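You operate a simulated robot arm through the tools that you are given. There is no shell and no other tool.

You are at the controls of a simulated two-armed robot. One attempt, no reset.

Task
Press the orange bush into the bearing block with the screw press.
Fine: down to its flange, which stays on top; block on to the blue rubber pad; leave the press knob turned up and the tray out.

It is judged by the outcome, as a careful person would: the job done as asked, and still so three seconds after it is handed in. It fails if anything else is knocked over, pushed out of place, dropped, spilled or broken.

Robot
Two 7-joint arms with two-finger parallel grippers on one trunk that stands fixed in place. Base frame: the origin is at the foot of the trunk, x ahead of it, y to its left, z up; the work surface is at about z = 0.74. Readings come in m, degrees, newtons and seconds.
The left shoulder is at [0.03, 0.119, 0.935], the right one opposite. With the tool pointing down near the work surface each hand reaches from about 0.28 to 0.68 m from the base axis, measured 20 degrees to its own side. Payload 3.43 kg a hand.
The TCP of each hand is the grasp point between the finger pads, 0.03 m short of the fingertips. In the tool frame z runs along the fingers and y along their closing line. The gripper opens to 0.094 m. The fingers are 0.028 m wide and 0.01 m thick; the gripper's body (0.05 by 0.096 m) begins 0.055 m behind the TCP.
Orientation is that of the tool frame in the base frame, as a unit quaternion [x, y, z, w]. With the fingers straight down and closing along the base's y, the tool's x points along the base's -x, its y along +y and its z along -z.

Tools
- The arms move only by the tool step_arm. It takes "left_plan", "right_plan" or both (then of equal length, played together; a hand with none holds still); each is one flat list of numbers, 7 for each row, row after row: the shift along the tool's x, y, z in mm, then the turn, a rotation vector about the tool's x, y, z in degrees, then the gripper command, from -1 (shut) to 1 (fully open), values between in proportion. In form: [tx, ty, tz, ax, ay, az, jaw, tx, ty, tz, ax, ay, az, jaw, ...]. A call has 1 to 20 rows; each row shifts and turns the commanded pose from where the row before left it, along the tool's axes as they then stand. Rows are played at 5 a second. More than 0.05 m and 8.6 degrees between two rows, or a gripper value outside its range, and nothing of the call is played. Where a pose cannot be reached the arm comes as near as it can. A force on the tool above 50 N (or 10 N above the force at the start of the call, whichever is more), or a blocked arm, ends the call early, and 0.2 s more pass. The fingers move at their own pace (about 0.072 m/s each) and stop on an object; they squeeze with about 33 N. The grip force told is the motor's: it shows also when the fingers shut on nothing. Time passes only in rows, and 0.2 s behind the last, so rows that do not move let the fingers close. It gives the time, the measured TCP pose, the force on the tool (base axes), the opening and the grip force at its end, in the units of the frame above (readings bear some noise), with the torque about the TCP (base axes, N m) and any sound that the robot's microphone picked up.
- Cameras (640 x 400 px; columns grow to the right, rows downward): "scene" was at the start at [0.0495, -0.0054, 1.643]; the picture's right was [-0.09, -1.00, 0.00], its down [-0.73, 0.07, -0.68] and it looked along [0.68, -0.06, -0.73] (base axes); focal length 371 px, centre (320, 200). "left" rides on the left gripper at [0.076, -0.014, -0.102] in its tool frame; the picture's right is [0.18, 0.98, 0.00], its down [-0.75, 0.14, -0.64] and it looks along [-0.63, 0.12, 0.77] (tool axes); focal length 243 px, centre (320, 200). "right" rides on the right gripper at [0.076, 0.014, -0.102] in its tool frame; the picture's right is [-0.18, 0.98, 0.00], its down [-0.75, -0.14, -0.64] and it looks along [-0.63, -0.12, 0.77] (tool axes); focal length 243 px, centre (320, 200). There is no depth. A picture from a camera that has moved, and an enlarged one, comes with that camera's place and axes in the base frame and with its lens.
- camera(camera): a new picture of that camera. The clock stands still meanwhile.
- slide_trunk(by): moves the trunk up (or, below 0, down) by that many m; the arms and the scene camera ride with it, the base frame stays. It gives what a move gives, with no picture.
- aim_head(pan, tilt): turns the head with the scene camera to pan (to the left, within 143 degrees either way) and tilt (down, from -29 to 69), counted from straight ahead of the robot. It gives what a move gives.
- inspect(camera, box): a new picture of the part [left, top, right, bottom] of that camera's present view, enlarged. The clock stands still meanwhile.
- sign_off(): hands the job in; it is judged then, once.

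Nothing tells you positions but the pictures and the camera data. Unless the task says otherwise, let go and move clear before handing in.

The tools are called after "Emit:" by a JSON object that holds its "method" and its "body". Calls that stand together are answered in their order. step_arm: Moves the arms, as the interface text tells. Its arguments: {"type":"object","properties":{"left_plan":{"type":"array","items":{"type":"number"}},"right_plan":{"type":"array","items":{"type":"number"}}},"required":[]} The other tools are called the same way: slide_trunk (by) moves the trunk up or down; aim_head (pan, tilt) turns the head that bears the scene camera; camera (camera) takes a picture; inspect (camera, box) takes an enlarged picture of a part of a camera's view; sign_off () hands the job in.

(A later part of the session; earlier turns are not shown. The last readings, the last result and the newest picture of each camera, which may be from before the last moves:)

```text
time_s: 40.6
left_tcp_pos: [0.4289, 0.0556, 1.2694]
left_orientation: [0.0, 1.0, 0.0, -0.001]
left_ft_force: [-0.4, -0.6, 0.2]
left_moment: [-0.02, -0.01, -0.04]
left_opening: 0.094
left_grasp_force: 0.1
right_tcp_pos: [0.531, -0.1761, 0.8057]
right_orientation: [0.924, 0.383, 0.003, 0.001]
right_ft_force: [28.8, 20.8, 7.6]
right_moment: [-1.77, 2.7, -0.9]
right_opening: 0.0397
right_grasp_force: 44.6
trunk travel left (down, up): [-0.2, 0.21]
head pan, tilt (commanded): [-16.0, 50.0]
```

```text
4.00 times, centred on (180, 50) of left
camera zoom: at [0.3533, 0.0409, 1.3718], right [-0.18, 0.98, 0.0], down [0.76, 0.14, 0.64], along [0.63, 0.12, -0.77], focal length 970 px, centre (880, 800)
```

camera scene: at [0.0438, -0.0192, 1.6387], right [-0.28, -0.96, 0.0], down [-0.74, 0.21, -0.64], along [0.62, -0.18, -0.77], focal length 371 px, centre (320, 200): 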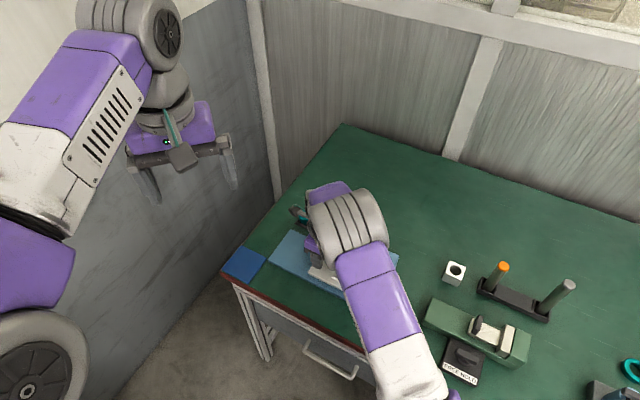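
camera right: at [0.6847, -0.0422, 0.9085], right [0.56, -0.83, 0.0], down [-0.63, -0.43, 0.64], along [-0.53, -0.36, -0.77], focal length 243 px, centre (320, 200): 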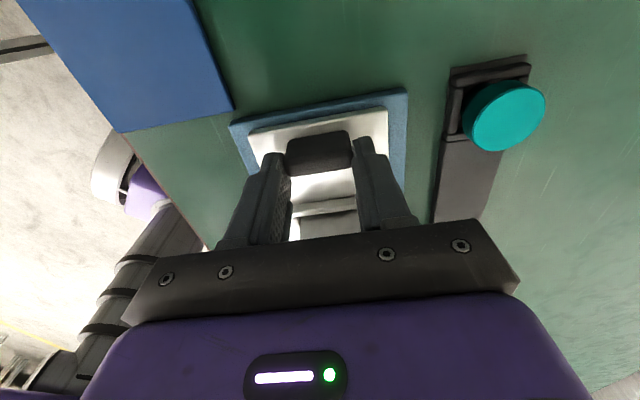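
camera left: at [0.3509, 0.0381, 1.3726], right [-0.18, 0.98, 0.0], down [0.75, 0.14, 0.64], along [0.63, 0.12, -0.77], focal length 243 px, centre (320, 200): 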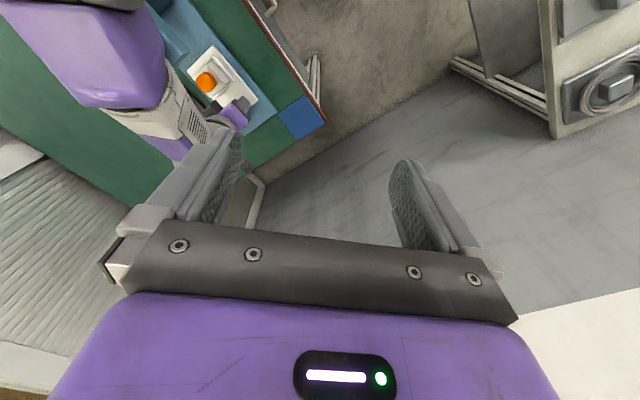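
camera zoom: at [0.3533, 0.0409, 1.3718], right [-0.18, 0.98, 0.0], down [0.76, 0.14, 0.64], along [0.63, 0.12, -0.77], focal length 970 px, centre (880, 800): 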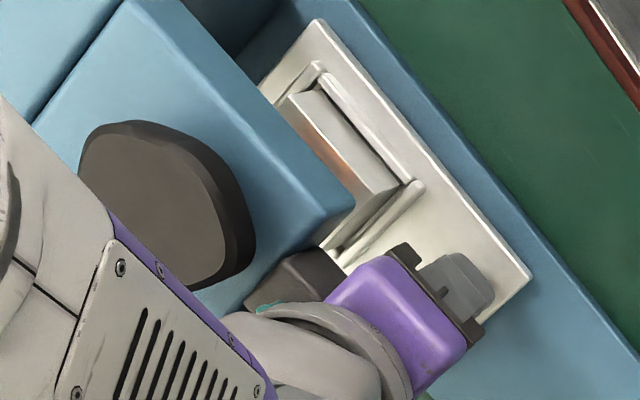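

The push stopped with 35 N, but the torque puts the contact about 0.1 m above the fingertips, so a box on the wrist touched the knob rather than the tray reaching its stop. I'll back off at once, release the handle and step back along the tray.

Emit:
{"method": "step_arm", "body": {"right_plan": [5, 0, 0, 0, 0, 0, -1, 0, 0, 0, 0, 0, 0, -1]}}

Emit:
{"method": "inspect", "body": {"camera": "left", "box": [100, 0, 260, 100]}}

```text
time_s: 41.2
left_tcp_pos: [0.4266, 0.0536, 1.2704]
left_orientation: [0.0, 1.0, -0.002, 0.0]
left_ft_force: [-0.1, -0.1, -0.6]
left_moment: [-0.01, -0.01, -0.01]
left_opening: 0.0938
left_grasp_force: 0.1
right_tcp_pos: [0.5319, -0.1777, 0.8076]
right_orientation: [0.924, 0.382, 0.0, 0.001]
right_ft_force: [11.9, 12.6, 6.8]
right_moment: [0.05, -0.44, -0.28]
right_opening: 0.0397
right_grasp_force: 45.0
trunk travel left (down, up): [-0.2, 0.21]
head pan, tilt (commanded): [-16.0, 50.0]
```

```text
4.00 times, centred on (180, 50) of left
camera zoom: at [0.3511, 0.0397, 1.3725], right [-0.18, 0.98, 0.0], down [0.75, 0.14, 0.64], along [0.63, 0.12, -0.77], focal length 970 px, centre (880, 800)
```

zoom: 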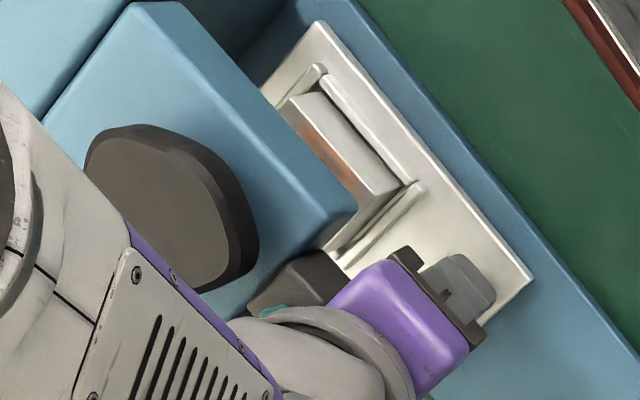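

The tray itself now seems to be at its stop, with the remaining force at handle level. I'll relax the push to near zero before releasing.

Emit:
{"method": "step_arm", "body": {"right_plan": [2, 0, -0.3, 0, 0, 0, -1, 0, 0, 0, 0, 0, 0, -1]}}

```text
time_s: 41.8
left_tcp_pos: [0.4264, 0.0516, 1.2705]
left_orientation: [0.0, 1.0, 0.001, 0.0]
left_ft_force: [0.4, 1.1, -0.9]
left_moment: [0.04, 0.03, 0.03]
left_opening: 0.094
left_grasp_force: 0.1
right_tcp_pos: [0.5307, -0.175, 0.8064]
right_orientation: [0.924, 0.383, -0.002, 0.001]
right_ft_force: [3.5, 4.5, 4.8]
right_moment: [-0.04, -0.74, 0.05]
right_opening: 0.0398
right_grasp_force: 45.0
trunk travel left (down, up): [-0.2, 0.21]
head pan, tilt (commanded): [-16.0, 50.0]
```

Emit:
{"method": "step_arm", "body": {"right_plan": [0, 0, 0, 0, 0, 0, 0, 0, 0, 0, 0, 0, 0, 0.4, 0, 0, 0, 0, 0, 0, 0.4, 10, 0, 0, 0, 0, 0, 0.4, 15, 0, 0, 0, 0, 0, 0.4, 15, 0, 0, 0, 0, 0, 0.4, 0, 0, 0, 0, 0, 0, 0.4]}}

Emit:
{"method": "camera", "body": {"camera": "right"}}

Emit:
{"method": "inspect", "body": {"camera": "left", "box": [100, 0, 260, 100]}}

```text
time_s: 43.4
left_tcp_pos: [0.4268, 0.0518, 1.2718]
left_orientation: [-0.001, 1.0, 0.0, -0.001]
left_ft_force: [-0.1, -0.1, -0.2]
left_moment: [0.01, -0.03, 0.02]
left_opening: 0.0942
left_grasp_force: 0.1
right_tcp_pos: [0.5616, -0.1486, 0.8059]
right_orientation: [0.924, 0.383, 0.0, 0.0]
right_ft_force: [-0.1, 0.0, 0.4]
right_moment: [0.01, -0.03, -0.01]
right_opening: 0.0661
right_grasp_force: 0.0
trunk travel left (down, up): [-0.2, 0.21]
head pan, tilt (commanded): [-16.0, 50.0]
```

```text
taken
camera right: at [0.624, -0.103, 0.9084], right [0.56, -0.83, 0.0], down [-0.63, -0.43, 0.64], along [-0.53, -0.36, -0.77], focal length 243 px, centre (320, 200)
```

right: 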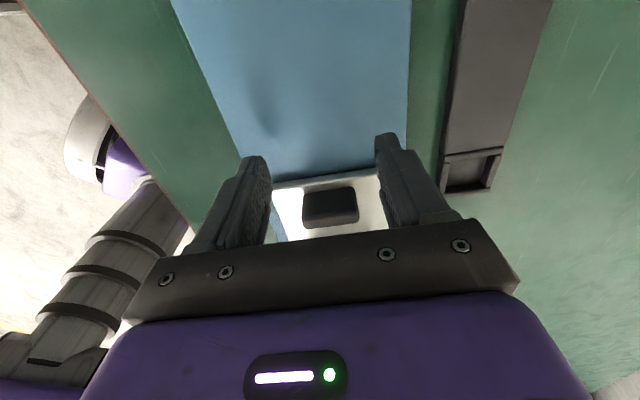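

```text
4.00 times, centred on (180, 50) of left
camera zoom: at [0.3503, 0.0381, 1.3728], right [-0.18, 0.98, 0.0], down [0.75, 0.14, 0.64], along [0.63, 0.12, -0.77], focal length 970 px, centre (880, 800)
```

zoom: 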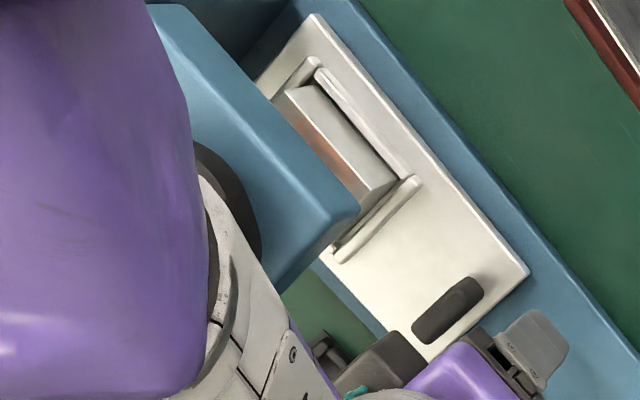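

Now I'll close the fingers and nudge the handle from behind, which keeps the wrist clear of the knob, to confirm the tray is fully home.

Emit:
{"method": "step_arm", "body": {"right_plan": [0, 0, 0, 0, 0, 0, -1, 0, 0, 0, 0, 0, 0, -1, 0, 0, 0, 0, 0, 0, -1, 0, 0, 0, 0, 0, 0, -1, -8, 0, 0, 0, 0, 0, -1, -7, 0, 0, 0, 0, 0, -1, -3, 0, 0, 0, 0, 0, -1]}}

Emit:
{"method": "step_arm", "body": {"right_plan": [-2, 0, 0, 0, 0, 0, -1, -2, 0, 0, 0, 0, 0, -1, 0, 0, 0, 0, 0, 0, -1]}}

Emit:
{"method": "inspect", "body": {"camera": "left", "box": [100, 0, 260, 100]}}

```text
time_s: 45.0
left_tcp_pos: [0.4259, 0.0512, 1.2696]
left_orientation: [0.0, 1.0, 0.0, 0.0]
left_ft_force: [0.6, 1.2, -0.1]
left_moment: [0.02, 0.0, 0.01]
left_opening: 0.0938
left_grasp_force: 0.1
right_tcp_pos: [0.5463, -0.1601, 0.8061]
right_orientation: [0.924, 0.382, 0.0, 0.0]
right_ft_force: [0.0, -0.8, -0.5]
right_moment: [-0.01, -0.01, 0.01]
right_opening: 0.0
right_grasp_force: 32.9
trunk travel left (down, up): [-0.2, 0.21]
head pan, tilt (commanded): [-16.0, 50.0]
```

```text
time_s: 45.8
left_tcp_pos: [0.4287, 0.0532, 1.2692]
left_orientation: [0.0, 1.0, 0.0, -0.001]
left_ft_force: [-0.2, 0.8, -0.2]
left_moment: [0.0, 0.03, -0.01]
left_opening: 0.0939
left_grasp_force: 0.0
right_tcp_pos: [0.5464, -0.1601, 0.8078]
right_orientation: [0.923, 0.384, 0.002, -0.001]
right_ft_force: [11.4, 10.5, -5.8]
right_moment: [0.11, -0.27, -0.05]
right_opening: 0.0
right_grasp_force: 32.8
trunk travel left (down, up): [-0.2, 0.21]
head pan, tilt (commanded): [-16.0, 50.0]
```

```text
4.00 times, centred on (180, 50) of left
camera zoom: at [0.3521, 0.0392, 1.3722], right [-0.18, 0.98, 0.0], down [0.75, 0.14, 0.64], along [0.63, 0.12, -0.77], focal length 970 px, centre (880, 800)
```

zoom: 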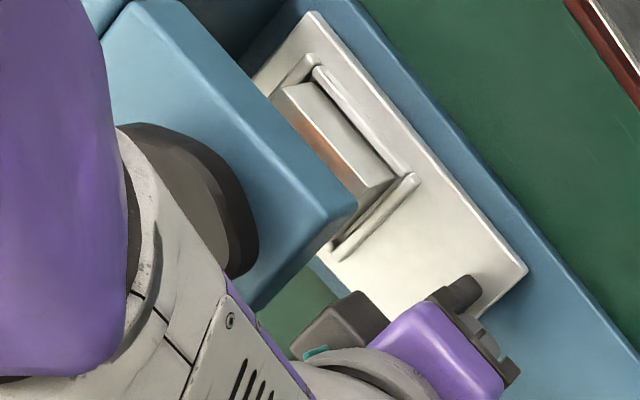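

The tray doesn't move under 15 N, so it's on its stop with the bush about under the ram. I'll retreat, rise, and turn the wrist back while moving over the knob at about (0.473, -0.233).

Emit:
{"method": "step_arm", "body": {"right_plan": [10, 0, 0, 0, 0, 0, -1, 15, 0, 0, 0, 0, 0, -1, 0, 0, -40, 0, 0, 0, -1, 0, 0, -45, 0, 0, 0, -1, 0, 0, -45, 0, 0, 0, 0, 0, 0, -45, 0, 0, 0, 1, 0, 0, -45, 0, 0, 0, 1, 0, 0, 0, 0, 0, -8.4, 1, 0, 0, 0, 0, 0, -8.4, 1, 0, 0, 0, 0, 0, -8.4, 1, 0, 0, 0, 0, 0, -8.4, 1, 0, 0, 0, 0, 0, -8.4, 1, 0, 0, 0, 0, 0, -8.4, 1, 0, 0, 0, 0, 0, -8.4, 1, 0, 0, 0, 0, 0, -8.4, 1, 0, 0, 0, 0, 0, -8.4, 1, 0, 0, 0, 0, 0, -8.4, 1]}}

Emit:
{"method": "camera", "body": {"camera": "scene"}}

Emit:
{"method": "camera", "body": {"camera": "right"}}

Emit:
{"method": "inspect", "body": {"camera": "left", "box": [80, 0, 320, 150]}}

```text
time_s: 49.4
left_tcp_pos: [0.4267, 0.0531, 1.2699]
left_orientation: [0.0, 1.0, 0.001, 0.0]
left_ft_force: [0.6, -0.3, -0.5]
left_moment: [0.0, 0.01, 0.0]
left_opening: 0.094
left_grasp_force: 0.0
right_tcp_pos: [0.5616, -0.1455, 1.0263]
right_orientation: [0.428, 0.904, 0.001, 0.0]
right_ft_force: [0.7, -0.2, -0.8]
right_moment: [0.0, 0.01, 0.01]
right_opening: 0.0941
right_grasp_force: 0.1
trunk travel left (down, up): [-0.2, 0.21]
head pan, tilt (commanded): [-16.0, 50.0]
```

```text
taken
camera scene: at [0.0441, -0.0191, 1.6387], right [-0.28, -0.96, 0.0], down [-0.74, 0.21, -0.64], along [0.62, -0.18, -0.77], focal length 371 px, centre (320, 200)
```

scene: 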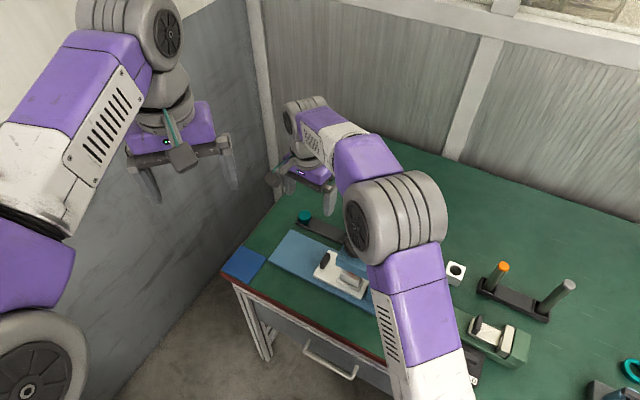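

```text
taken
camera right: at [0.5242, -0.0765, 1.1284], right [0.88, 0.48, 0.0], down [0.37, -0.67, 0.64], along [0.31, -0.56, -0.77], focal length 243 px, centre (320, 200)
```

right: 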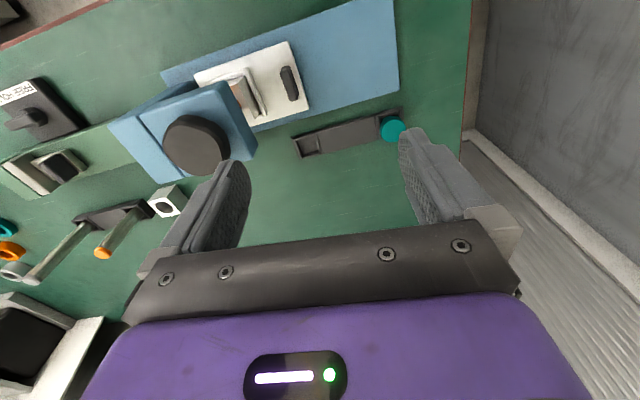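

```text
2.67 times, centred on (200, 75) of left
camera zoom: at [0.3504, 0.0382, 1.3727], right [-0.18, 0.98, 0.0], down [0.75, 0.14, 0.64], along [0.63, 0.12, -0.77], focal length 647 px, centre (640, 533)
```

zoom: 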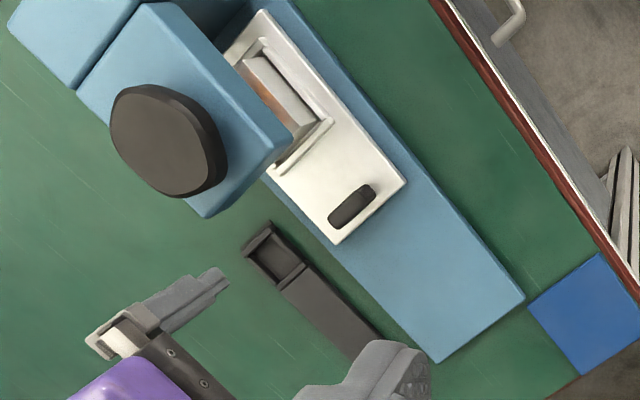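

Emit:
{"method": "inspect", "body": {"camera": "right", "box": [140, 80, 300, 180]}}

```text
4.00 times, centred on (220, 130) of right
camera zoom: at [0.5242, -0.0765, 1.1284], right [0.88, 0.48, 0.0], down [0.37, -0.67, 0.64], along [0.31, -0.56, -0.77], focal length 970 px, centre (720, 480)
```

zoom: 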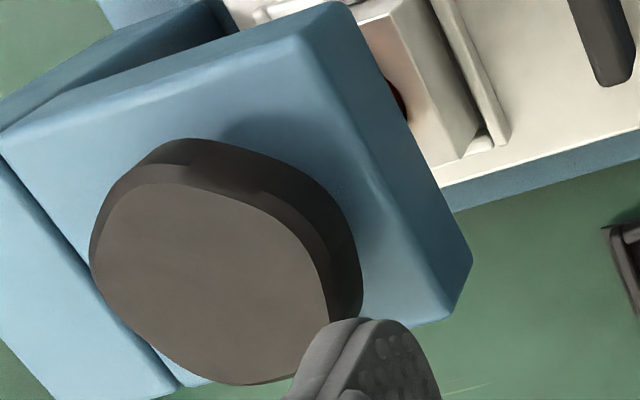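

Knob centre comes out near (0.472, -0.2345) with its top at 0.921, and the bush at p≈0.175 against the knob's 0.168 along the press axis. I want a low look under the press head, so I'll turn the wrist camera to the pad side and tilt it.

Emit:
{"method": "step_arm", "body": {"right_plan": [0, 0, 0, 0, 0, 8.43, 1, 0, 0, 0, 0, 0, 8.43, 1, 0, 0, 0, 0, 0, 8.43, 1, 0, 0, 0, 0, 0, 8.43, 1, 0, 0, 0, 0, 0, 8.43, 1, 0, 0, 0, 0, 0, 8.43, 1, 0, 0, 0, 0, 0, 8.43, 1, 0, 0, 0, 0, 0, 8.43, 1, 0, 0, 0, 0, 0, 8.43, 1, 0, 0, 0, 0, 0, 8.43, 1, 0, 0, 0, 0, -7, 0, 1, 0, 0, 0, 0, -7, 0, 1, 0, 0, 0, 0, -7, 0, 1, 0, 0, 0, 0, -7, 0, 1, 0, 0, 0, 0, -7, 0, 1, 17, 0, 25, 0, 0, 0, 1, 17, 0, 25, 0, 0, 0, 1, 17, 0, 25, 0, 0, 0, 1, 0, 0, 0, 0, 0, 0, 1]}}

Emit:
{"method": "camera", "body": {"camera": "right"}}

Emit:
{"method": "camera", "body": {"camera": "scene"}}

```text
time_s: 53.4
left_tcp_pos: [0.4262, 0.0511, 1.2715]
left_orientation: [0.0, 1.0, 0.0, -0.001]
left_ft_force: [-0.1, 0.5, 0.8]
left_moment: [0.0, 0.01, -0.01]
left_opening: 0.0941
left_grasp_force: 0.1
right_tcp_pos: [0.5609, -0.1444, 0.9343]
right_orientation: [0.89, 0.366, -0.25, 0.104]
right_ft_force: [-0.1, -0.3, 0.8]
right_moment: [0.0, -0.05, -0.01]
right_opening: 0.0942
right_grasp_force: 0.0
right hand out of reach, approached as far as the arm can: row 15
trunk travel left (down, up): [-0.2, 0.21]
head pan, tilt (commanded): [-16.0, 50.0]
```

```text
taken
camera right: at [0.6541, -0.0701, 0.9824], right [0.58, -0.81, 0.1], down [-0.32, -0.12, 0.94], along [-0.75, -0.58, -0.33], focal length 243 px, centre (320, 200)
```

right: 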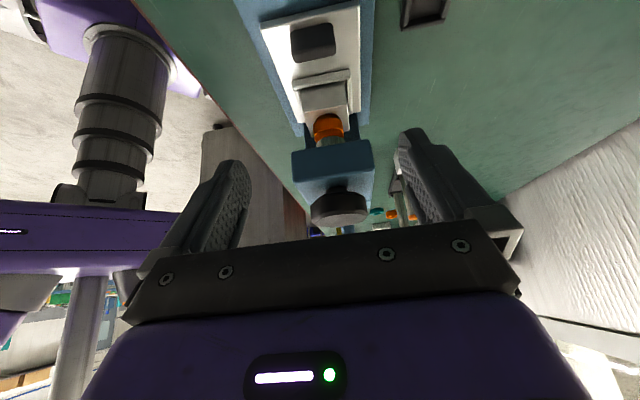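

```text
taken
camera scene: at [0.0437, -0.0191, 1.6388], right [-0.28, -0.96, 0.0], down [-0.74, 0.21, -0.64], along [0.62, -0.18, -0.77], focal length 371 px, centre (320, 200)
```

scene: 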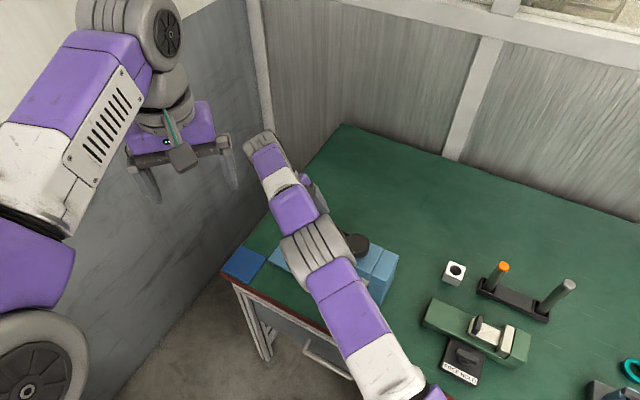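

Emit:
{"method": "inspect", "body": {"camera": "right", "box": [270, 60, 400, 240]}}

Emit:
{"method": "inspect", "body": {"camera": "right", "box": [280, 80, 380, 160]}}

```text
2.22 times, centred on (335, 150) of right
camera zoom: at [0.6541, -0.0701, 0.9824], right [0.58, -0.81, 0.1], down [-0.32, -0.12, 0.94], along [-0.75, -0.58, -0.33], focal length 539 px, centre (287, 311)
```

zoom: 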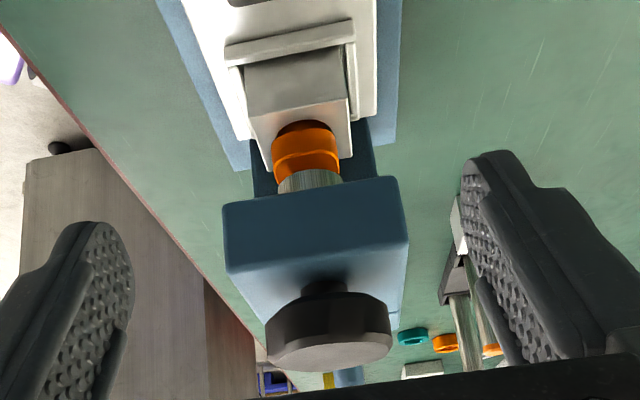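

```text
5.00 times, centred on (330, 120) of right
camera zoom: at [0.6541, -0.0701, 0.9824], right [0.58, -0.81, 0.1], down [-0.32, -0.12, 0.94], along [-0.75, -0.58, -0.33], focal length 1213 px, centre (270, 600)
```

zoom: 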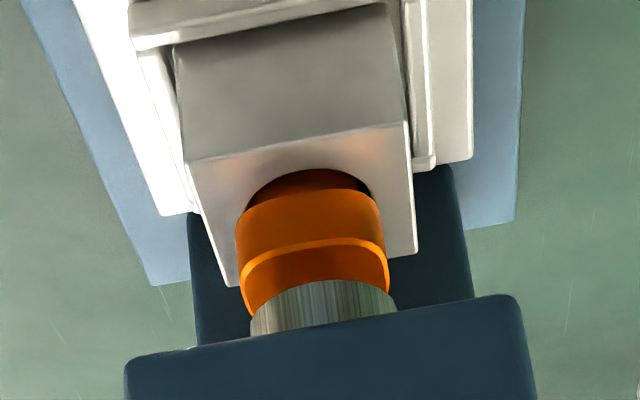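

Clear view: the steel ram sits above the bush with roughly a 10 mm gap, and block and knob agree at p≈0.167, so they're aligned. I'll rise, straighten the tool, and bring the hand over the knob, wound back for a clockwise stroke.

Emit:
{"method": "step_arm", "body": {"right_plan": [-22, 0, -36, 0, 0, 0, 1, -22, 0, -36, 0, 0, 0, 1, 0, 0, 0, 0, 7.85, 0, 1, 0, 0, 0, 0, 7.85, 0, 1, 0, 0, 0, 0, 7.85, 0, 1, 0, 0, 0, 0, 7.85, 0, 1, 0, 0, 0, 0, 0, 0, 1]}}

```text
time_s: 55.0
left_tcp_pos: [0.4262, 0.0534, 1.271]
left_orientation: [0.0, 1.0, -0.001, 0.0]
left_ft_force: [-1.0, 0.3, 0.3]
left_moment: [-0.02, -0.01, 0.0]
left_opening: 0.0938
left_grasp_force: 0.2
right_tcp_pos: [0.5618, -0.1423, 1.0198]
right_orientation: [0.925, 0.381, 0.0, 0.001]
right_ft_force: [-0.1, 0.4, 0.5]
right_moment: [-0.02, -0.01, 0.0]
right_opening: 0.0939
right_grasp_force: 0.1
trunk travel left (down, up): [-0.2, 0.21]
head pan, tilt (commanded): [-16.0, 50.0]
```

Emit:
{"method": "step_arm", "body": {"right_plan": [-43, 0.6, 0, 0, 0, 0, 1, -43, 0.6, 0, 0, 0, 0, 1, -43, 0.5, 0, 0, 0, 0, 1, 0, 0, 0, 0, 0, -8.5, 1, 0, 0, 0, 0, 0, -8.5, 1, 0, 0, 0, 0, 0, -8.5, 1, 0, 0, 0, 0, 0, -8.5, 1, 0, 0, 0, 0, 0, -8.5, 1, 0, 0, 0, 0, 0, -8.5, 1, 0, 0, 0, 0, 0, -8.5, 1, 0, 0, 0, 0, 0, -8.5, 1, 0, 0, 0, 0, 0, -8.5, 1, 0, 0, 0, 0, 0, -8.5, 1, 0, 0, 0, 0, 0, -8.5, 1, 0, 0, 0, 0, 0, -8.5, 1, 0, 0, 0, 0, 0, -8.5, 1, 0, 0, 0, 0, 0, -8.5, 1, 0, 0, 0, 0, 0, -8.5, 1, 0, 0, 0, 0, 0, -7.5, 1, 0, 0, 0, 0, 0, 0, 1]}}

Emit:
{"method": "camera", "body": {"camera": "right"}}

Emit:
{"method": "camera", "body": {"camera": "scene"}}

```text
time_s: 59.2
left_tcp_pos: [0.4258, 0.052, 1.2698]
left_orientation: [0.0, 1.0, 0.0, -0.001]
left_ft_force: [1.1, -0.7, -0.4]
left_moment: [-0.03, 0.01, 0.0]
left_opening: 0.094
left_grasp_force: 0.0
right_tcp_pos: [0.4697, -0.2354, 1.02]
right_orientation: [0.001, 1.0, -0.001, 0.001]
right_ft_force: [-0.2, 0.3, -0.4]
right_moment: [-0.01, 0.02, 0.02]
right_opening: 0.094
right_grasp_force: 0.0
trunk travel left (down, up): [-0.2, 0.21]
head pan, tilt (commanded): [-16.0, 50.0]
```

```text
taken
camera right: at [0.3935, -0.2195, 1.1213], right [0.19, 0.98, 0.0], down [0.75, -0.14, 0.64], along [0.63, -0.12, -0.77], focal length 243 px, centre (320, 200)
```

right: 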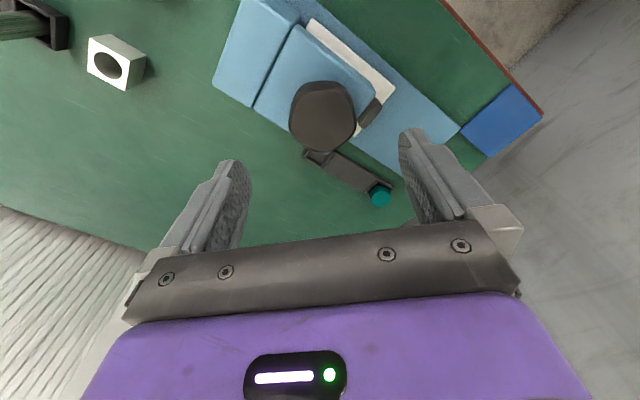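

```text
taken
camera scene: at [0.0441, -0.0191, 1.6387], right [-0.28, -0.96, 0.0], down [-0.74, 0.21, -0.64], along [0.62, -0.18, -0.77], focal length 371 px, centre (320, 200)
```

scene: 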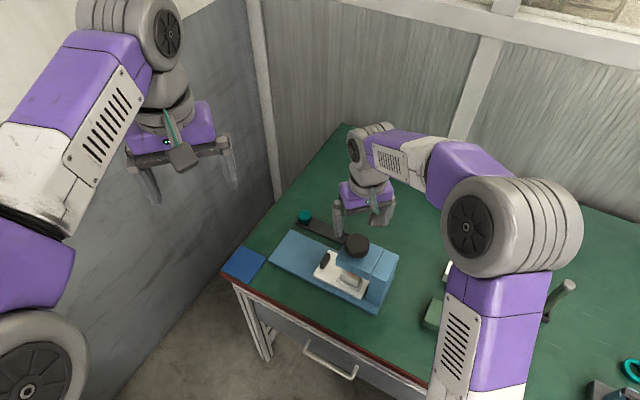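

Emit:
{"method": "inspect", "body": {"camera": "right", "box": [250, 60, 410, 160]}}

```text
4.00 times, centred on (330, 110) of right
camera zoom: at [0.3935, -0.2195, 1.1213], right [0.19, 0.98, 0.0], down [0.75, -0.14, 0.64], along [0.63, -0.12, -0.77], focal length 970 px, centre (280, 560)
```

zoom: 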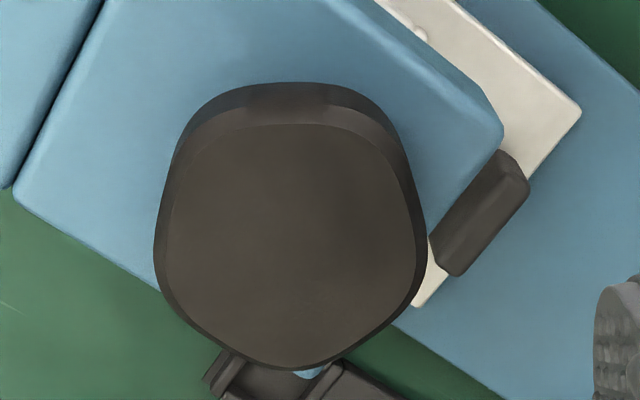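

The knob is a rounded five-sided shape about 55 mm across. I'll centre over it and wind the wrist counter-clockwise to about +116°, aligned with its flats, before gripping.

Emit:
{"method": "step_arm", "body": {"right_plan": [-3.3, 1.1, 0, 0, 0, 0, 1, 0, 0, 0, 0, 0, -8.26, 1, 0, 0, 0, 0, 0, -8.26, 1, 0, 0, 0, 0, 0, -8.26, 1, 0, 0, 0, 0, 0, -8.26, 1, 0, 0, 0, 0, 0, -8.26, 1, 0, 0, 0, 0, 0, -8.26, 1, 0, 0, 0, 0, 0, -8.26, 1, 0, 0, 0, 0, 0, -8.26, 1, 0, 0, 0, 0, 0, -8.26, 1, 0, 0, 0, 0, 0, -8.26, 1, 0, 0, 0, 0, 0, -8.26, 1, 0, 0, 0, 0, 0, -8.26, 1, 0, 0, 0, 0, 0, -8.26, 1, 0, 0, 0, 0, 0, -8.26, 1, 0, 0, 0, 0, 0, 0, 1]}}

Emit:
{"method": "camera", "body": {"camera": "right"}}

Emit:
{"method": "camera", "body": {"camera": "scene"}}

```text
time_s: 62.6
left_tcp_pos: [0.427, 0.0525, 1.2711]
left_orientation: [0.0, 1.0, 0.0, 0.001]
left_ft_force: [0.0, -0.5, 0.3]
left_moment: [0.03, 0.02, -0.02]
left_opening: 0.094
left_grasp_force: 0.1
right_tcp_pos: [0.4734, -0.2342, 1.0193]
right_orientation: [0.846, -0.534, 0.001, 0.001]
right_ft_force: [0.4, -0.1, 0.0]
right_moment: [0.02, -0.02, 0.0]
right_opening: 0.0939
right_grasp_force: 0.1
trunk travel left (down, up): [-0.2, 0.21]
head pan, tilt (commanded): [-16.0, 50.0]
```

```text
taken
camera right: at [0.493, -0.3078, 1.1216], right [-0.97, -0.26, 0.0], down [-0.2, 0.74, 0.64], along [-0.16, 0.62, -0.77], focal length 243 px, centre (320, 200)
```

right: 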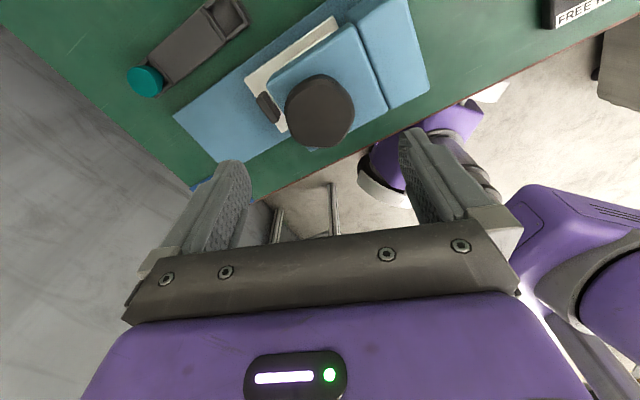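

```text
taken
camera scene: at [0.0441, -0.0191, 1.6387], right [-0.28, -0.96, 0.0], down [-0.74, 0.21, -0.64], along [0.62, -0.18, -0.77], focal length 371 px, centre (320, 200)
```

scene: 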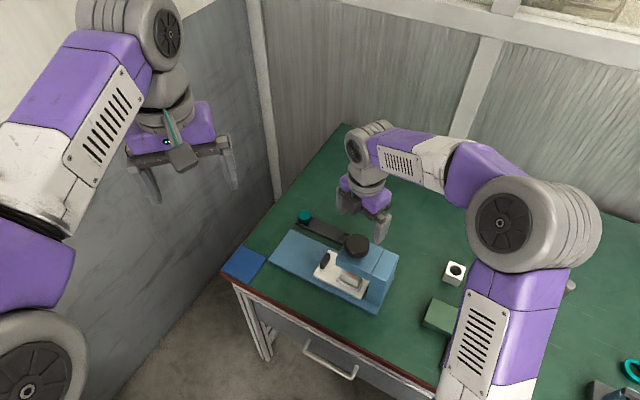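

Emit:
{"method": "inspect", "body": {"camera": "right", "box": [240, 60, 400, 160]}}

```text
4.00 times, centred on (320, 110) of right
camera zoom: at [0.493, -0.3078, 1.1216], right [-0.97, -0.26, 0.0], down [-0.2, 0.74, 0.64], along [-0.16, 0.62, -0.77], focal length 970 px, centre (320, 560)
```

zoom: 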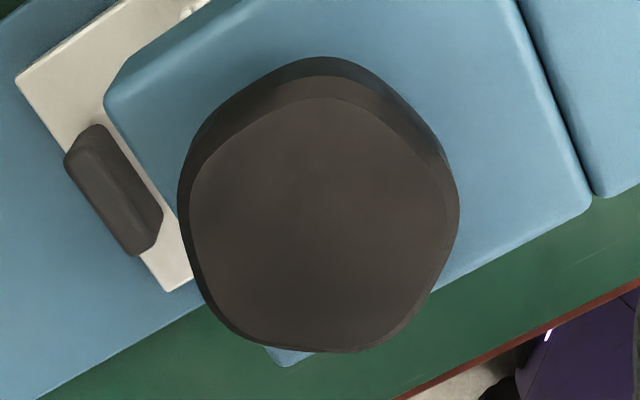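

Emit:
{"method": "step_arm", "body": {"right_plan": [-1, 0, 30, 0, 0, 0, 1, 0, 0, 30, 0, 0, 0, 1, 0, 0, 20, 0, 0, 0, 1, 0, 0, 7, 0, 0, 0, 1, 0, 0, 0, 0, 0, 0, 1]}}

Emit:
{"method": "camera", "body": {"camera": "right"}}

Emit:
{"method": "inspect", "body": {"camera": "scene", "box": [300, 190, 420, 300]}}

Emit:
{"method": "inspect", "body": {"camera": "left", "box": [80, 0, 240, 100]}}

```text
time_s: 63.8
left_tcp_pos: [0.4271, 0.052, 1.2702]
left_orientation: [0.0, 1.0, 0.0, -0.001]
left_ft_force: [0.4, -0.2, 0.8]
left_moment: [0.0, 0.01, -0.01]
left_opening: 0.094
left_grasp_force: 0.1
right_tcp_pos: [0.4733, -0.233, 0.9323]
right_orientation: [0.845, -0.535, 0.001, 0.0]
right_ft_force: [-0.5, -0.1, 0.2]
right_moment: [0.0, 0.0, 0.0]
right_opening: 0.0942
right_grasp_force: 0.1
trunk travel left (down, up): [-0.2, 0.21]
head pan, tilt (commanded): [-16.0, 50.0]
```

```text
taken
camera right: at [0.4929, -0.3071, 1.0347], right [-0.97, -0.26, 0.0], down [-0.2, 0.74, 0.64], along [-0.16, 0.62, -0.77], focal length 243 px, centre (320, 200)
```

right: 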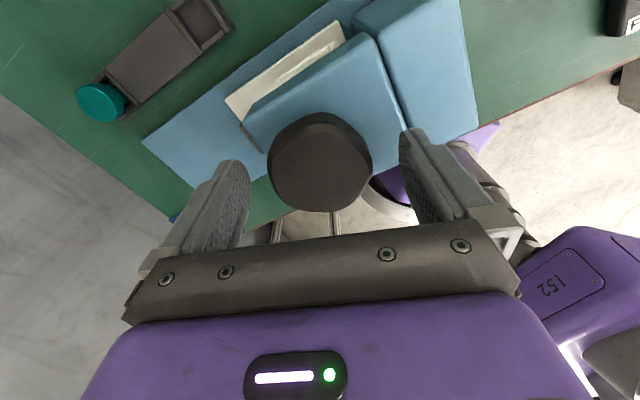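

```text
3.64 times, centred on (360, 245) of scene
camera zoom: at [0.0441, -0.0191, 1.6388], right [-0.28, -0.96, 0.0], down [-0.74, 0.21, -0.64], along [0.62, -0.18, -0.77], focal length 1349 px, centre (174, 36)
```

zoom: 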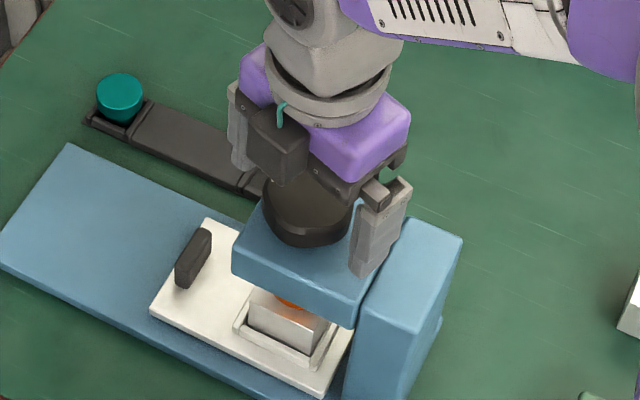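

```text
4.00 times, centred on (160, 50) of left
camera zoom: at [0.3504, 0.0382, 1.3727], right [-0.18, 0.98, 0.0], down [0.75, 0.14, 0.64], along [0.63, 0.12, -0.77], focal length 970 px, centre (960, 800)
```

zoom: 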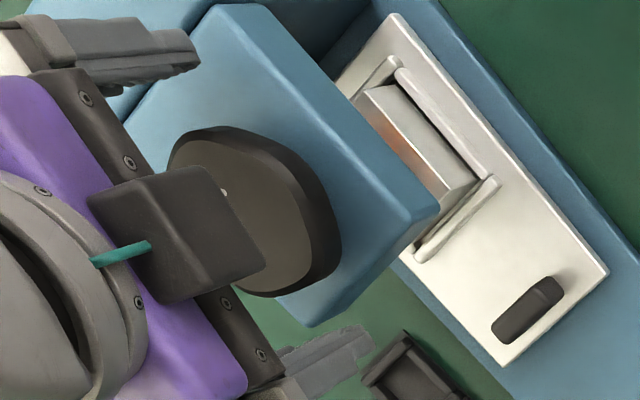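

The fingers straddle the knob evenly. Closing on it.

Emit:
{"method": "step_arm", "body": {"right_plan": [0, 0, 0, 0, 0, 0, 0.5, 0, 0, 0, 0, 0, 0, 0, 0, 0, 0, 0, 0, 0, -0.5, 0, 0, 0, 0, 0, 0, -1, 0, 0, 0, 0, 0, 0, -1]}}

Emit:
{"method": "camera", "body": {"camera": "right"}}

```text
time_s: 65.0
left_tcp_pos: [0.426, 0.0528, 1.2707]
left_orientation: [0.0, 1.0, 0.001, 0.0]
left_ft_force: [0.3, -0.2, -0.2]
left_moment: [0.01, 0.01, -0.01]
left_opening: 0.094
left_grasp_force: 0.1
right_tcp_pos: [0.4734, -0.2326, 0.933]
right_orientation: [0.845, -0.535, 0.001, 0.0]
right_ft_force: [1.6, 1.3, -1.7]
right_moment: [-0.15, 0.23, -0.04]
right_opening: 0.0571
right_grasp_force: 45.2
trunk travel left (down, up): [-0.2, 0.21]
head pan, tilt (commanded): [-16.0, 50.0]
```

```text
taken
camera right: at [0.4932, -0.3069, 1.0347], right [-0.97, -0.26, 0.0], down [-0.2, 0.74, 0.64], along [-0.16, 0.62, -0.77], focal length 243 px, centre (320, 200)
```

right: 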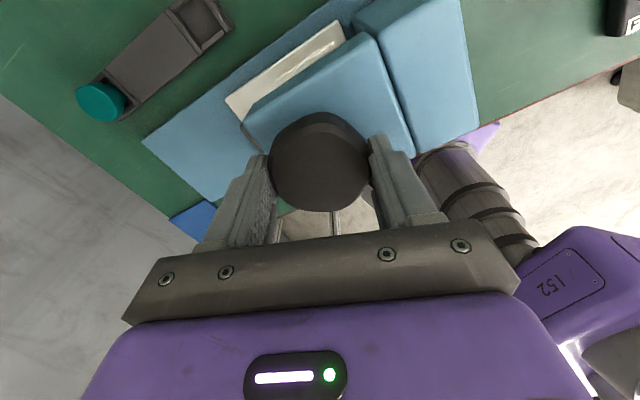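

Gripped at 57 mm. I'll try a small clockwise turn and watch torque and height.

Emit:
{"method": "step_arm", "body": {"right_plan": [0, 0, 0, 0, 0, 6, -1, 0, 0, 0, 0, 0, 8, -1, 0, 0, 0, 0, 0, 8, -1, 0, 0, 0, 0, 0, 8, -1]}}

Emit:
{"method": "camera", "body": {"camera": "right"}}

```text
time_s: 66.0
left_tcp_pos: [0.4264, 0.0514, 1.27]
left_orientation: [0.0, 1.0, 0.0, 0.0]
left_ft_force: [0.7, -0.4, -0.1]
left_moment: [-0.01, 0.04, -0.01]
left_opening: 0.0938
left_grasp_force: 0.2
right_tcp_pos: [0.4746, -0.2325, 0.9327]
right_orientation: [-0.678, 0.735, -0.002, 0.0]
right_ft_force: [6.7, -0.1, 5.3]
right_moment: [-0.39, 1.27, 0.05]
right_opening: 0.0573
right_grasp_force: 44.8
trunk travel left (down, up): [-0.2, 0.21]
head pan, tilt (commanded): [-16.0, 50.0]
```

```text
taken
camera right: at [0.453, -0.3066, 1.0347], right [-0.96, 0.26, 0.0], down [0.2, 0.74, 0.64], along [0.17, 0.62, -0.77], focal length 243 px, centre (320, 200)
```

right: 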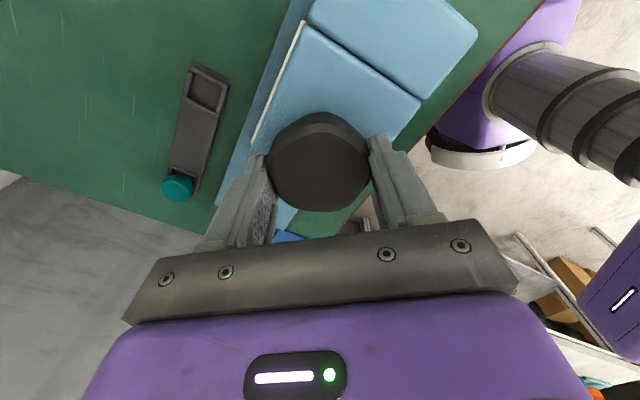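

Emit:
{"method": "inspect", "body": {"camera": "scene", "box": [310, 215, 410, 295]}}

Emit:
{"method": "inspect", "body": {"camera": "left", "box": [80, 0, 240, 100]}}

```text
5.00 times, centred on (360, 255) of scene
camera zoom: at [0.0452, -0.019, 1.6388], right [-0.28, -0.96, 0.0], down [-0.74, 0.21, -0.64], along [0.62, -0.18, -0.77], focal length 1855 px, centre (120, -75)
```

zoom: 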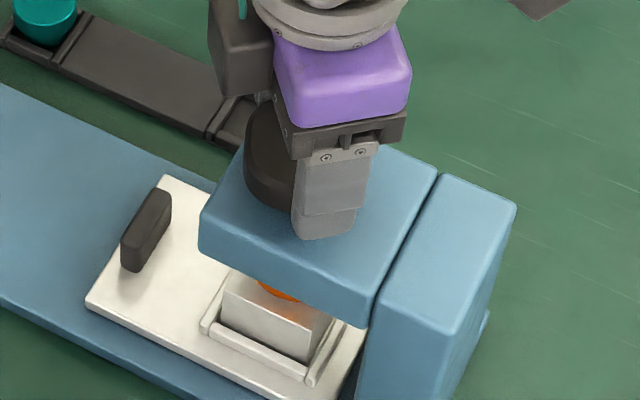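

```text
4.00 times, centred on (160, 50) of left
camera zoom: at [0.3513, 0.0384, 1.3725], right [-0.18, 0.98, 0.0], down [0.75, 0.14, 0.64], along [0.63, 0.12, -0.77], focal length 970 px, centre (960, 800)
```

zoom: 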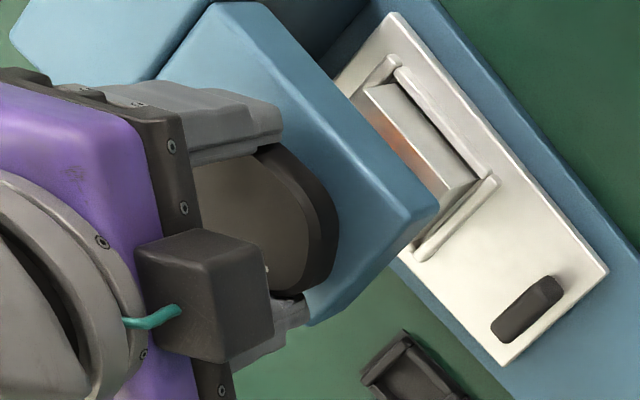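

Emit:
{"method": "step_arm", "body": {"right_plan": [0, 0, 0, 0, 0, 8, -1, 0, 0, 0, 0, 0, 8, -1, 0, 0, 0, 0, 0, 8, -1, 0, 0, 0, 0, 0, 8, -1, 0, 0, 0, 0, 0, 0, -1]}}

Emit:
{"method": "inspect", "body": {"camera": "left", "box": [80, 0, 240, 100]}}

Emit:
{"method": "camera", "body": {"camera": "right"}}

```text
time_s: 67.2
left_tcp_pos: [0.4273, 0.0513, 1.269]
left_orientation: [0.0, 1.0, 0.0, -0.001]
left_ft_force: [0.0, 0.3, 0.3]
left_moment: [-0.03, 0.06, 0.01]
left_opening: 0.0939
left_grasp_force: 0.0
right_tcp_pos: [0.4756, -0.2331, 0.9329]
right_orientation: [-0.449, 0.893, -0.001, 0.001]
right_ft_force: [10.1, 0.3, 3.3]
right_moment: [-0.08, 0.27, -0.01]
right_opening: 0.0571
right_grasp_force: 45.0
trunk travel left (down, up): [-0.2, 0.21]
head pan, tilt (commanded): [-16.0, 50.0]
```

```text
4.00 times, centred on (160, 50) of left
camera zoom: at [0.3515, 0.0384, 1.3725], right [-0.18, 0.98, 0.0], down [0.75, 0.14, 0.64], along [0.63, 0.12, -0.77], focal length 970 px, centre (960, 800)
```

zoom: 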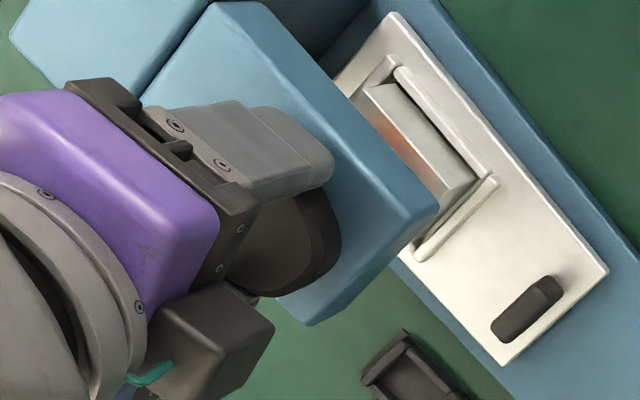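

```text
taken
camera right: at [0.4169, -0.2846, 1.0346], right [-0.68, 0.74, 0.0], down [0.56, 0.52, 0.64], along [0.47, 0.43, -0.77], focal length 243 px, centre (320, 200)
```

right: 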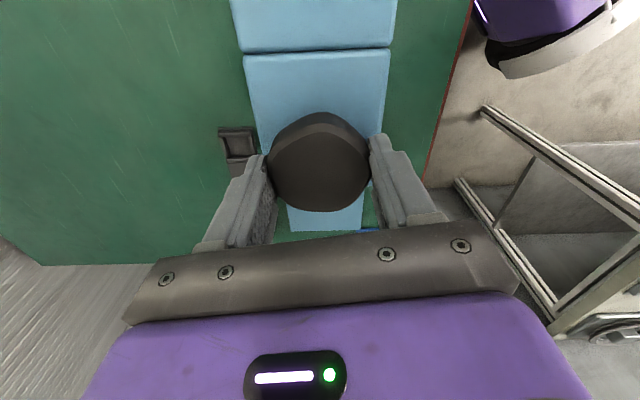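

Emit:
{"method": "step_arm", "body": {"right_plan": [-1.0, -1.4, 0, 0, 0, 0, -1, 0, -0.28, 0, 0, 0, 8, -1, 0, -0.28, 0, 0, 0, 8, -1, 0, -0.28, 0, 0, 0, 8, -1, 0, -0.28, 0, 0, 0, 8, -1, 0, -0.28, 0, 0, 0, 8, -1, 0, -0.28, 0, 0, 0, 8, -1, 0, -0.28, 0, 0, 0, 8, -1, 0, -0.28, 0, 0, 0, 8, -1, 0, -0.28, 0, 0, 0, 8, -1, 0, -0.28, 0, 0, 0, 8, -1, 0, 0, 0, 0, 0, 0, -1]}}

Emit:
{"method": "camera", "body": {"camera": "right"}}

Emit:
{"method": "inspect", "body": {"camera": "scene", "box": [310, 215, 410, 295]}}

Emit:
{"method": "inspect", "body": {"camera": "left", "box": [80, 0, 240, 100]}}

```text
time_s: 69.8
left_tcp_pos: [0.4266, 0.0537, 1.2691]
left_orientation: [0.0, 1.0, -0.001, 0.001]
left_ft_force: [0.7, -0.2, 0.1]
left_moment: [0.02, -0.03, 0.0]
left_opening: 0.0941
left_grasp_force: 0.0
right_tcp_pos: [0.4754, -0.2328, 0.9322]
right_orientation: [0.231, 0.973, -0.001, 0.0]
right_ft_force: [-9.7, 16.3, -5.2]
right_moment: [1.42, 0.64, 0.04]
right_opening: 0.057
right_grasp_force: 44.7
trunk travel left (down, up): [-0.2, 0.21]
head pan, tilt (commanded): [-16.0, 50.0]
```

```text
taken
camera right: at [0.4127, -0.186, 1.0347], right [0.61, 0.8, 0.0], down [0.61, -0.46, 0.64], along [0.51, -0.39, -0.77], focal length 243 px, centre (320, 200)
```

right: 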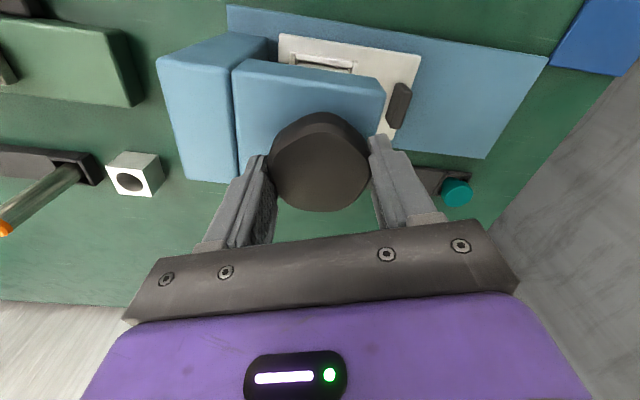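

```text
5.00 times, centred on (360, 255) of scene
camera zoom: at [0.0434, -0.0169, 1.6388], right [-0.28, -0.96, 0.0], down [-0.74, 0.21, -0.64], along [0.62, -0.18, -0.77], focal length 1855 px, centre (120, -75)
```

zoom: 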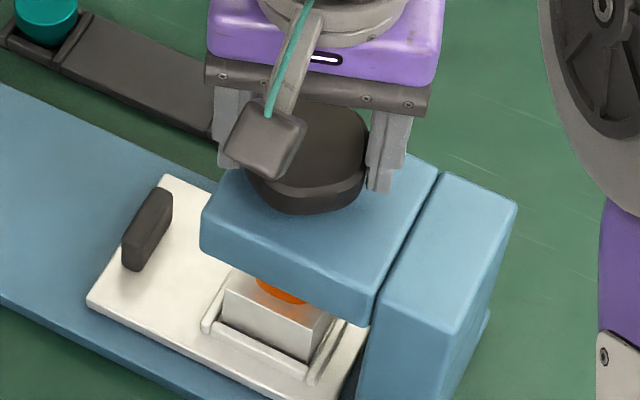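

```text
4.00 times, centred on (160, 50) of left
camera zoom: at [0.3498, 0.04, 1.3728], right [-0.18, 0.98, 0.0], down [0.75, 0.14, 0.64], along [0.63, 0.12, -0.77], focal length 970 px, centre (960, 800)
```

zoom: 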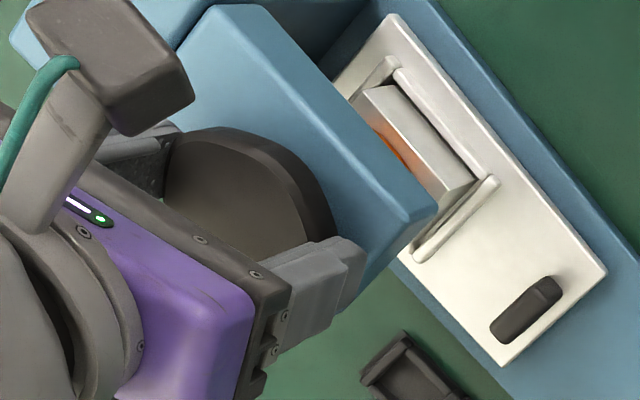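

Emit:
{"method": "step_arm", "body": {"right_plan": [1.5, 0.9, 0, 0, 0, 0, -1, 1.4, 0.9, 0, 0, 0, 0, -1, 0, 0, 0, 0, 0, 0, -1]}}

Emit:
{"method": "step_arm", "body": {"right_plan": [0, 0, 0, 0, 0, 8.2, -1, 0, 0, 0, 0, 0, 8.2, -1, 0, 0, 0, 0, 0, 8.2, -1, 0, 0, 0, 0, 0, 8.2, -1, 0, 0, 0, 0, 0, 8.2, -1, 0, 0, 0, 0, 0, 8.2, -1, 0, 0, 0, 0, 0, 8.2, -1, 0, 0, 0, 0, 0, 0, -1]}}

Emit:
{"method": "inspect", "body": {"camera": "scene", "box": [310, 215, 410, 295]}}

Emit:
{"method": "camera", "body": {"camera": "right"}}

```text
time_s: 70.6
left_tcp_pos: [0.4267, 0.0516, 1.2694]
left_orientation: [0.0, 1.0, 0.0, -0.001]
left_ft_force: [0.4, 0.1, 0.2]
left_moment: [-0.01, 0.01, -0.01]
left_opening: 0.094
left_grasp_force: 0.0
right_tcp_pos: [0.4749, -0.2337, 0.9321]
right_orientation: [0.23, 0.973, -0.001, 0.001]
right_ft_force: [-2.4, 5.9, -6.7]
right_moment: [0.59, 0.19, 0.0]
right_opening: 0.0572
right_grasp_force: 45.2
trunk travel left (down, up): [-0.2, 0.21]
head pan, tilt (commanded): [-16.0, 50.0]
```

```text
time_s: 72.4
left_tcp_pos: [0.4265, 0.0523, 1.2713]
left_orientation: [0.0, 1.0, 0.0, -0.001]
left_ft_force: [0.0, -0.1, 0.1]
left_moment: [-0.02, -0.01, 0.03]
left_opening: 0.0937
left_grasp_force: 0.0
right_tcp_pos: [0.4738, -0.2323, 0.9336]
right_orientation: [0.67, 0.742, 0.0, 0.0]
right_ft_force: [-1.8, 0.1, 1.4]
right_moment: [-0.16, 0.43, 0.64]
right_opening: 0.0569
right_grasp_force: 44.7
trunk travel left (down, up): [-0.2, 0.21]
head pan, tilt (commanded): [-16.0, 50.0]
```

```text
5.00 times, centred on (360, 255) of scene
camera zoom: at [0.0438, -0.0192, 1.6388], right [-0.28, -0.96, 0.0], down [-0.74, 0.21, -0.64], along [0.62, -0.18, -0.77], focal length 1855 px, centre (120, -75)
```

zoom: 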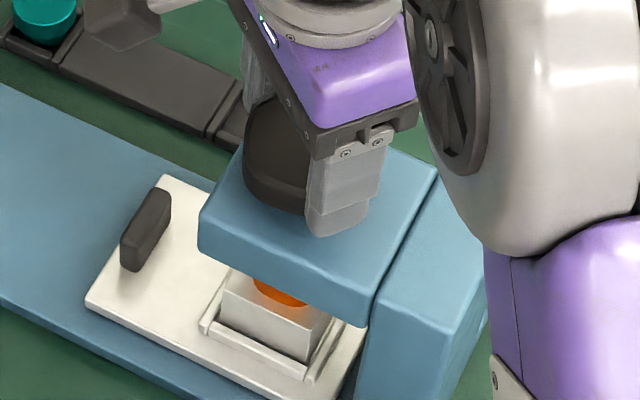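

```text
taken
camera right: at [0.4799, -0.1551, 1.035], right [1.0, -0.08, 0.0], down [-0.06, -0.76, 0.64], along [-0.05, -0.64, -0.77], focal length 243 px, centre (320, 200)
```

right: 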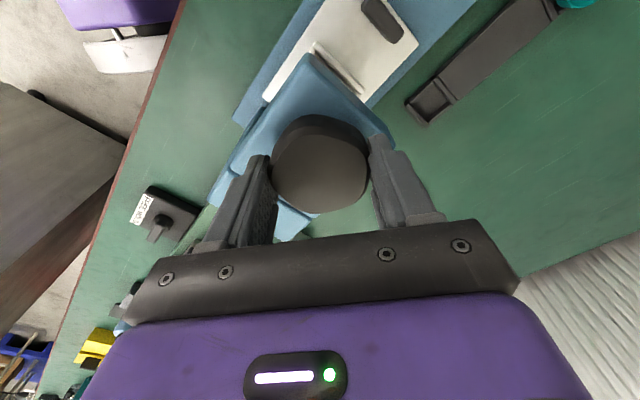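

Emit:
{"method": "inspect", "body": {"camera": "right", "box": [240, 90, 400, 240]}}

Emit:
{"method": "inspect", "body": {"camera": "left", "box": [80, 0, 240, 100]}}

```text
2.67 times, centred on (320, 165) of right
camera zoom: at [0.4799, -0.1551, 1.035], right [1.0, -0.08, 0.0], down [-0.06, -0.76, 0.64], along [-0.05, -0.64, -0.77], focal length 647 px, centre (320, 293)
```

zoom: 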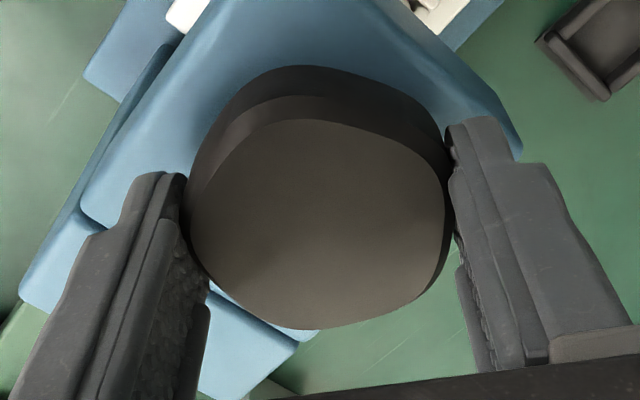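

```text
4.00 times, centred on (160, 50) of left
camera zoom: at [0.3502, 0.0382, 1.3728], right [-0.18, 0.98, 0.0], down [0.75, 0.14, 0.64], along [0.63, 0.12, -0.77], focal length 970 px, centre (960, 800)
```

zoom: 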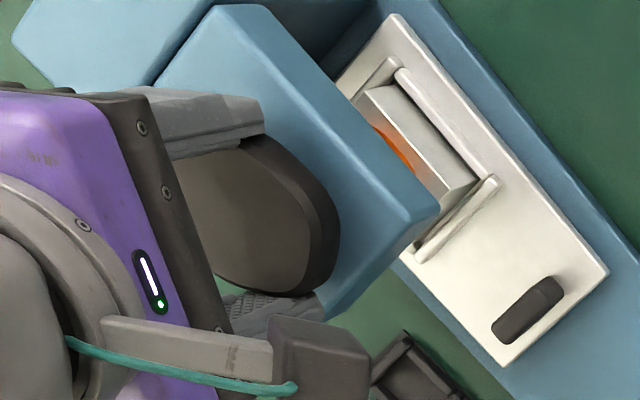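

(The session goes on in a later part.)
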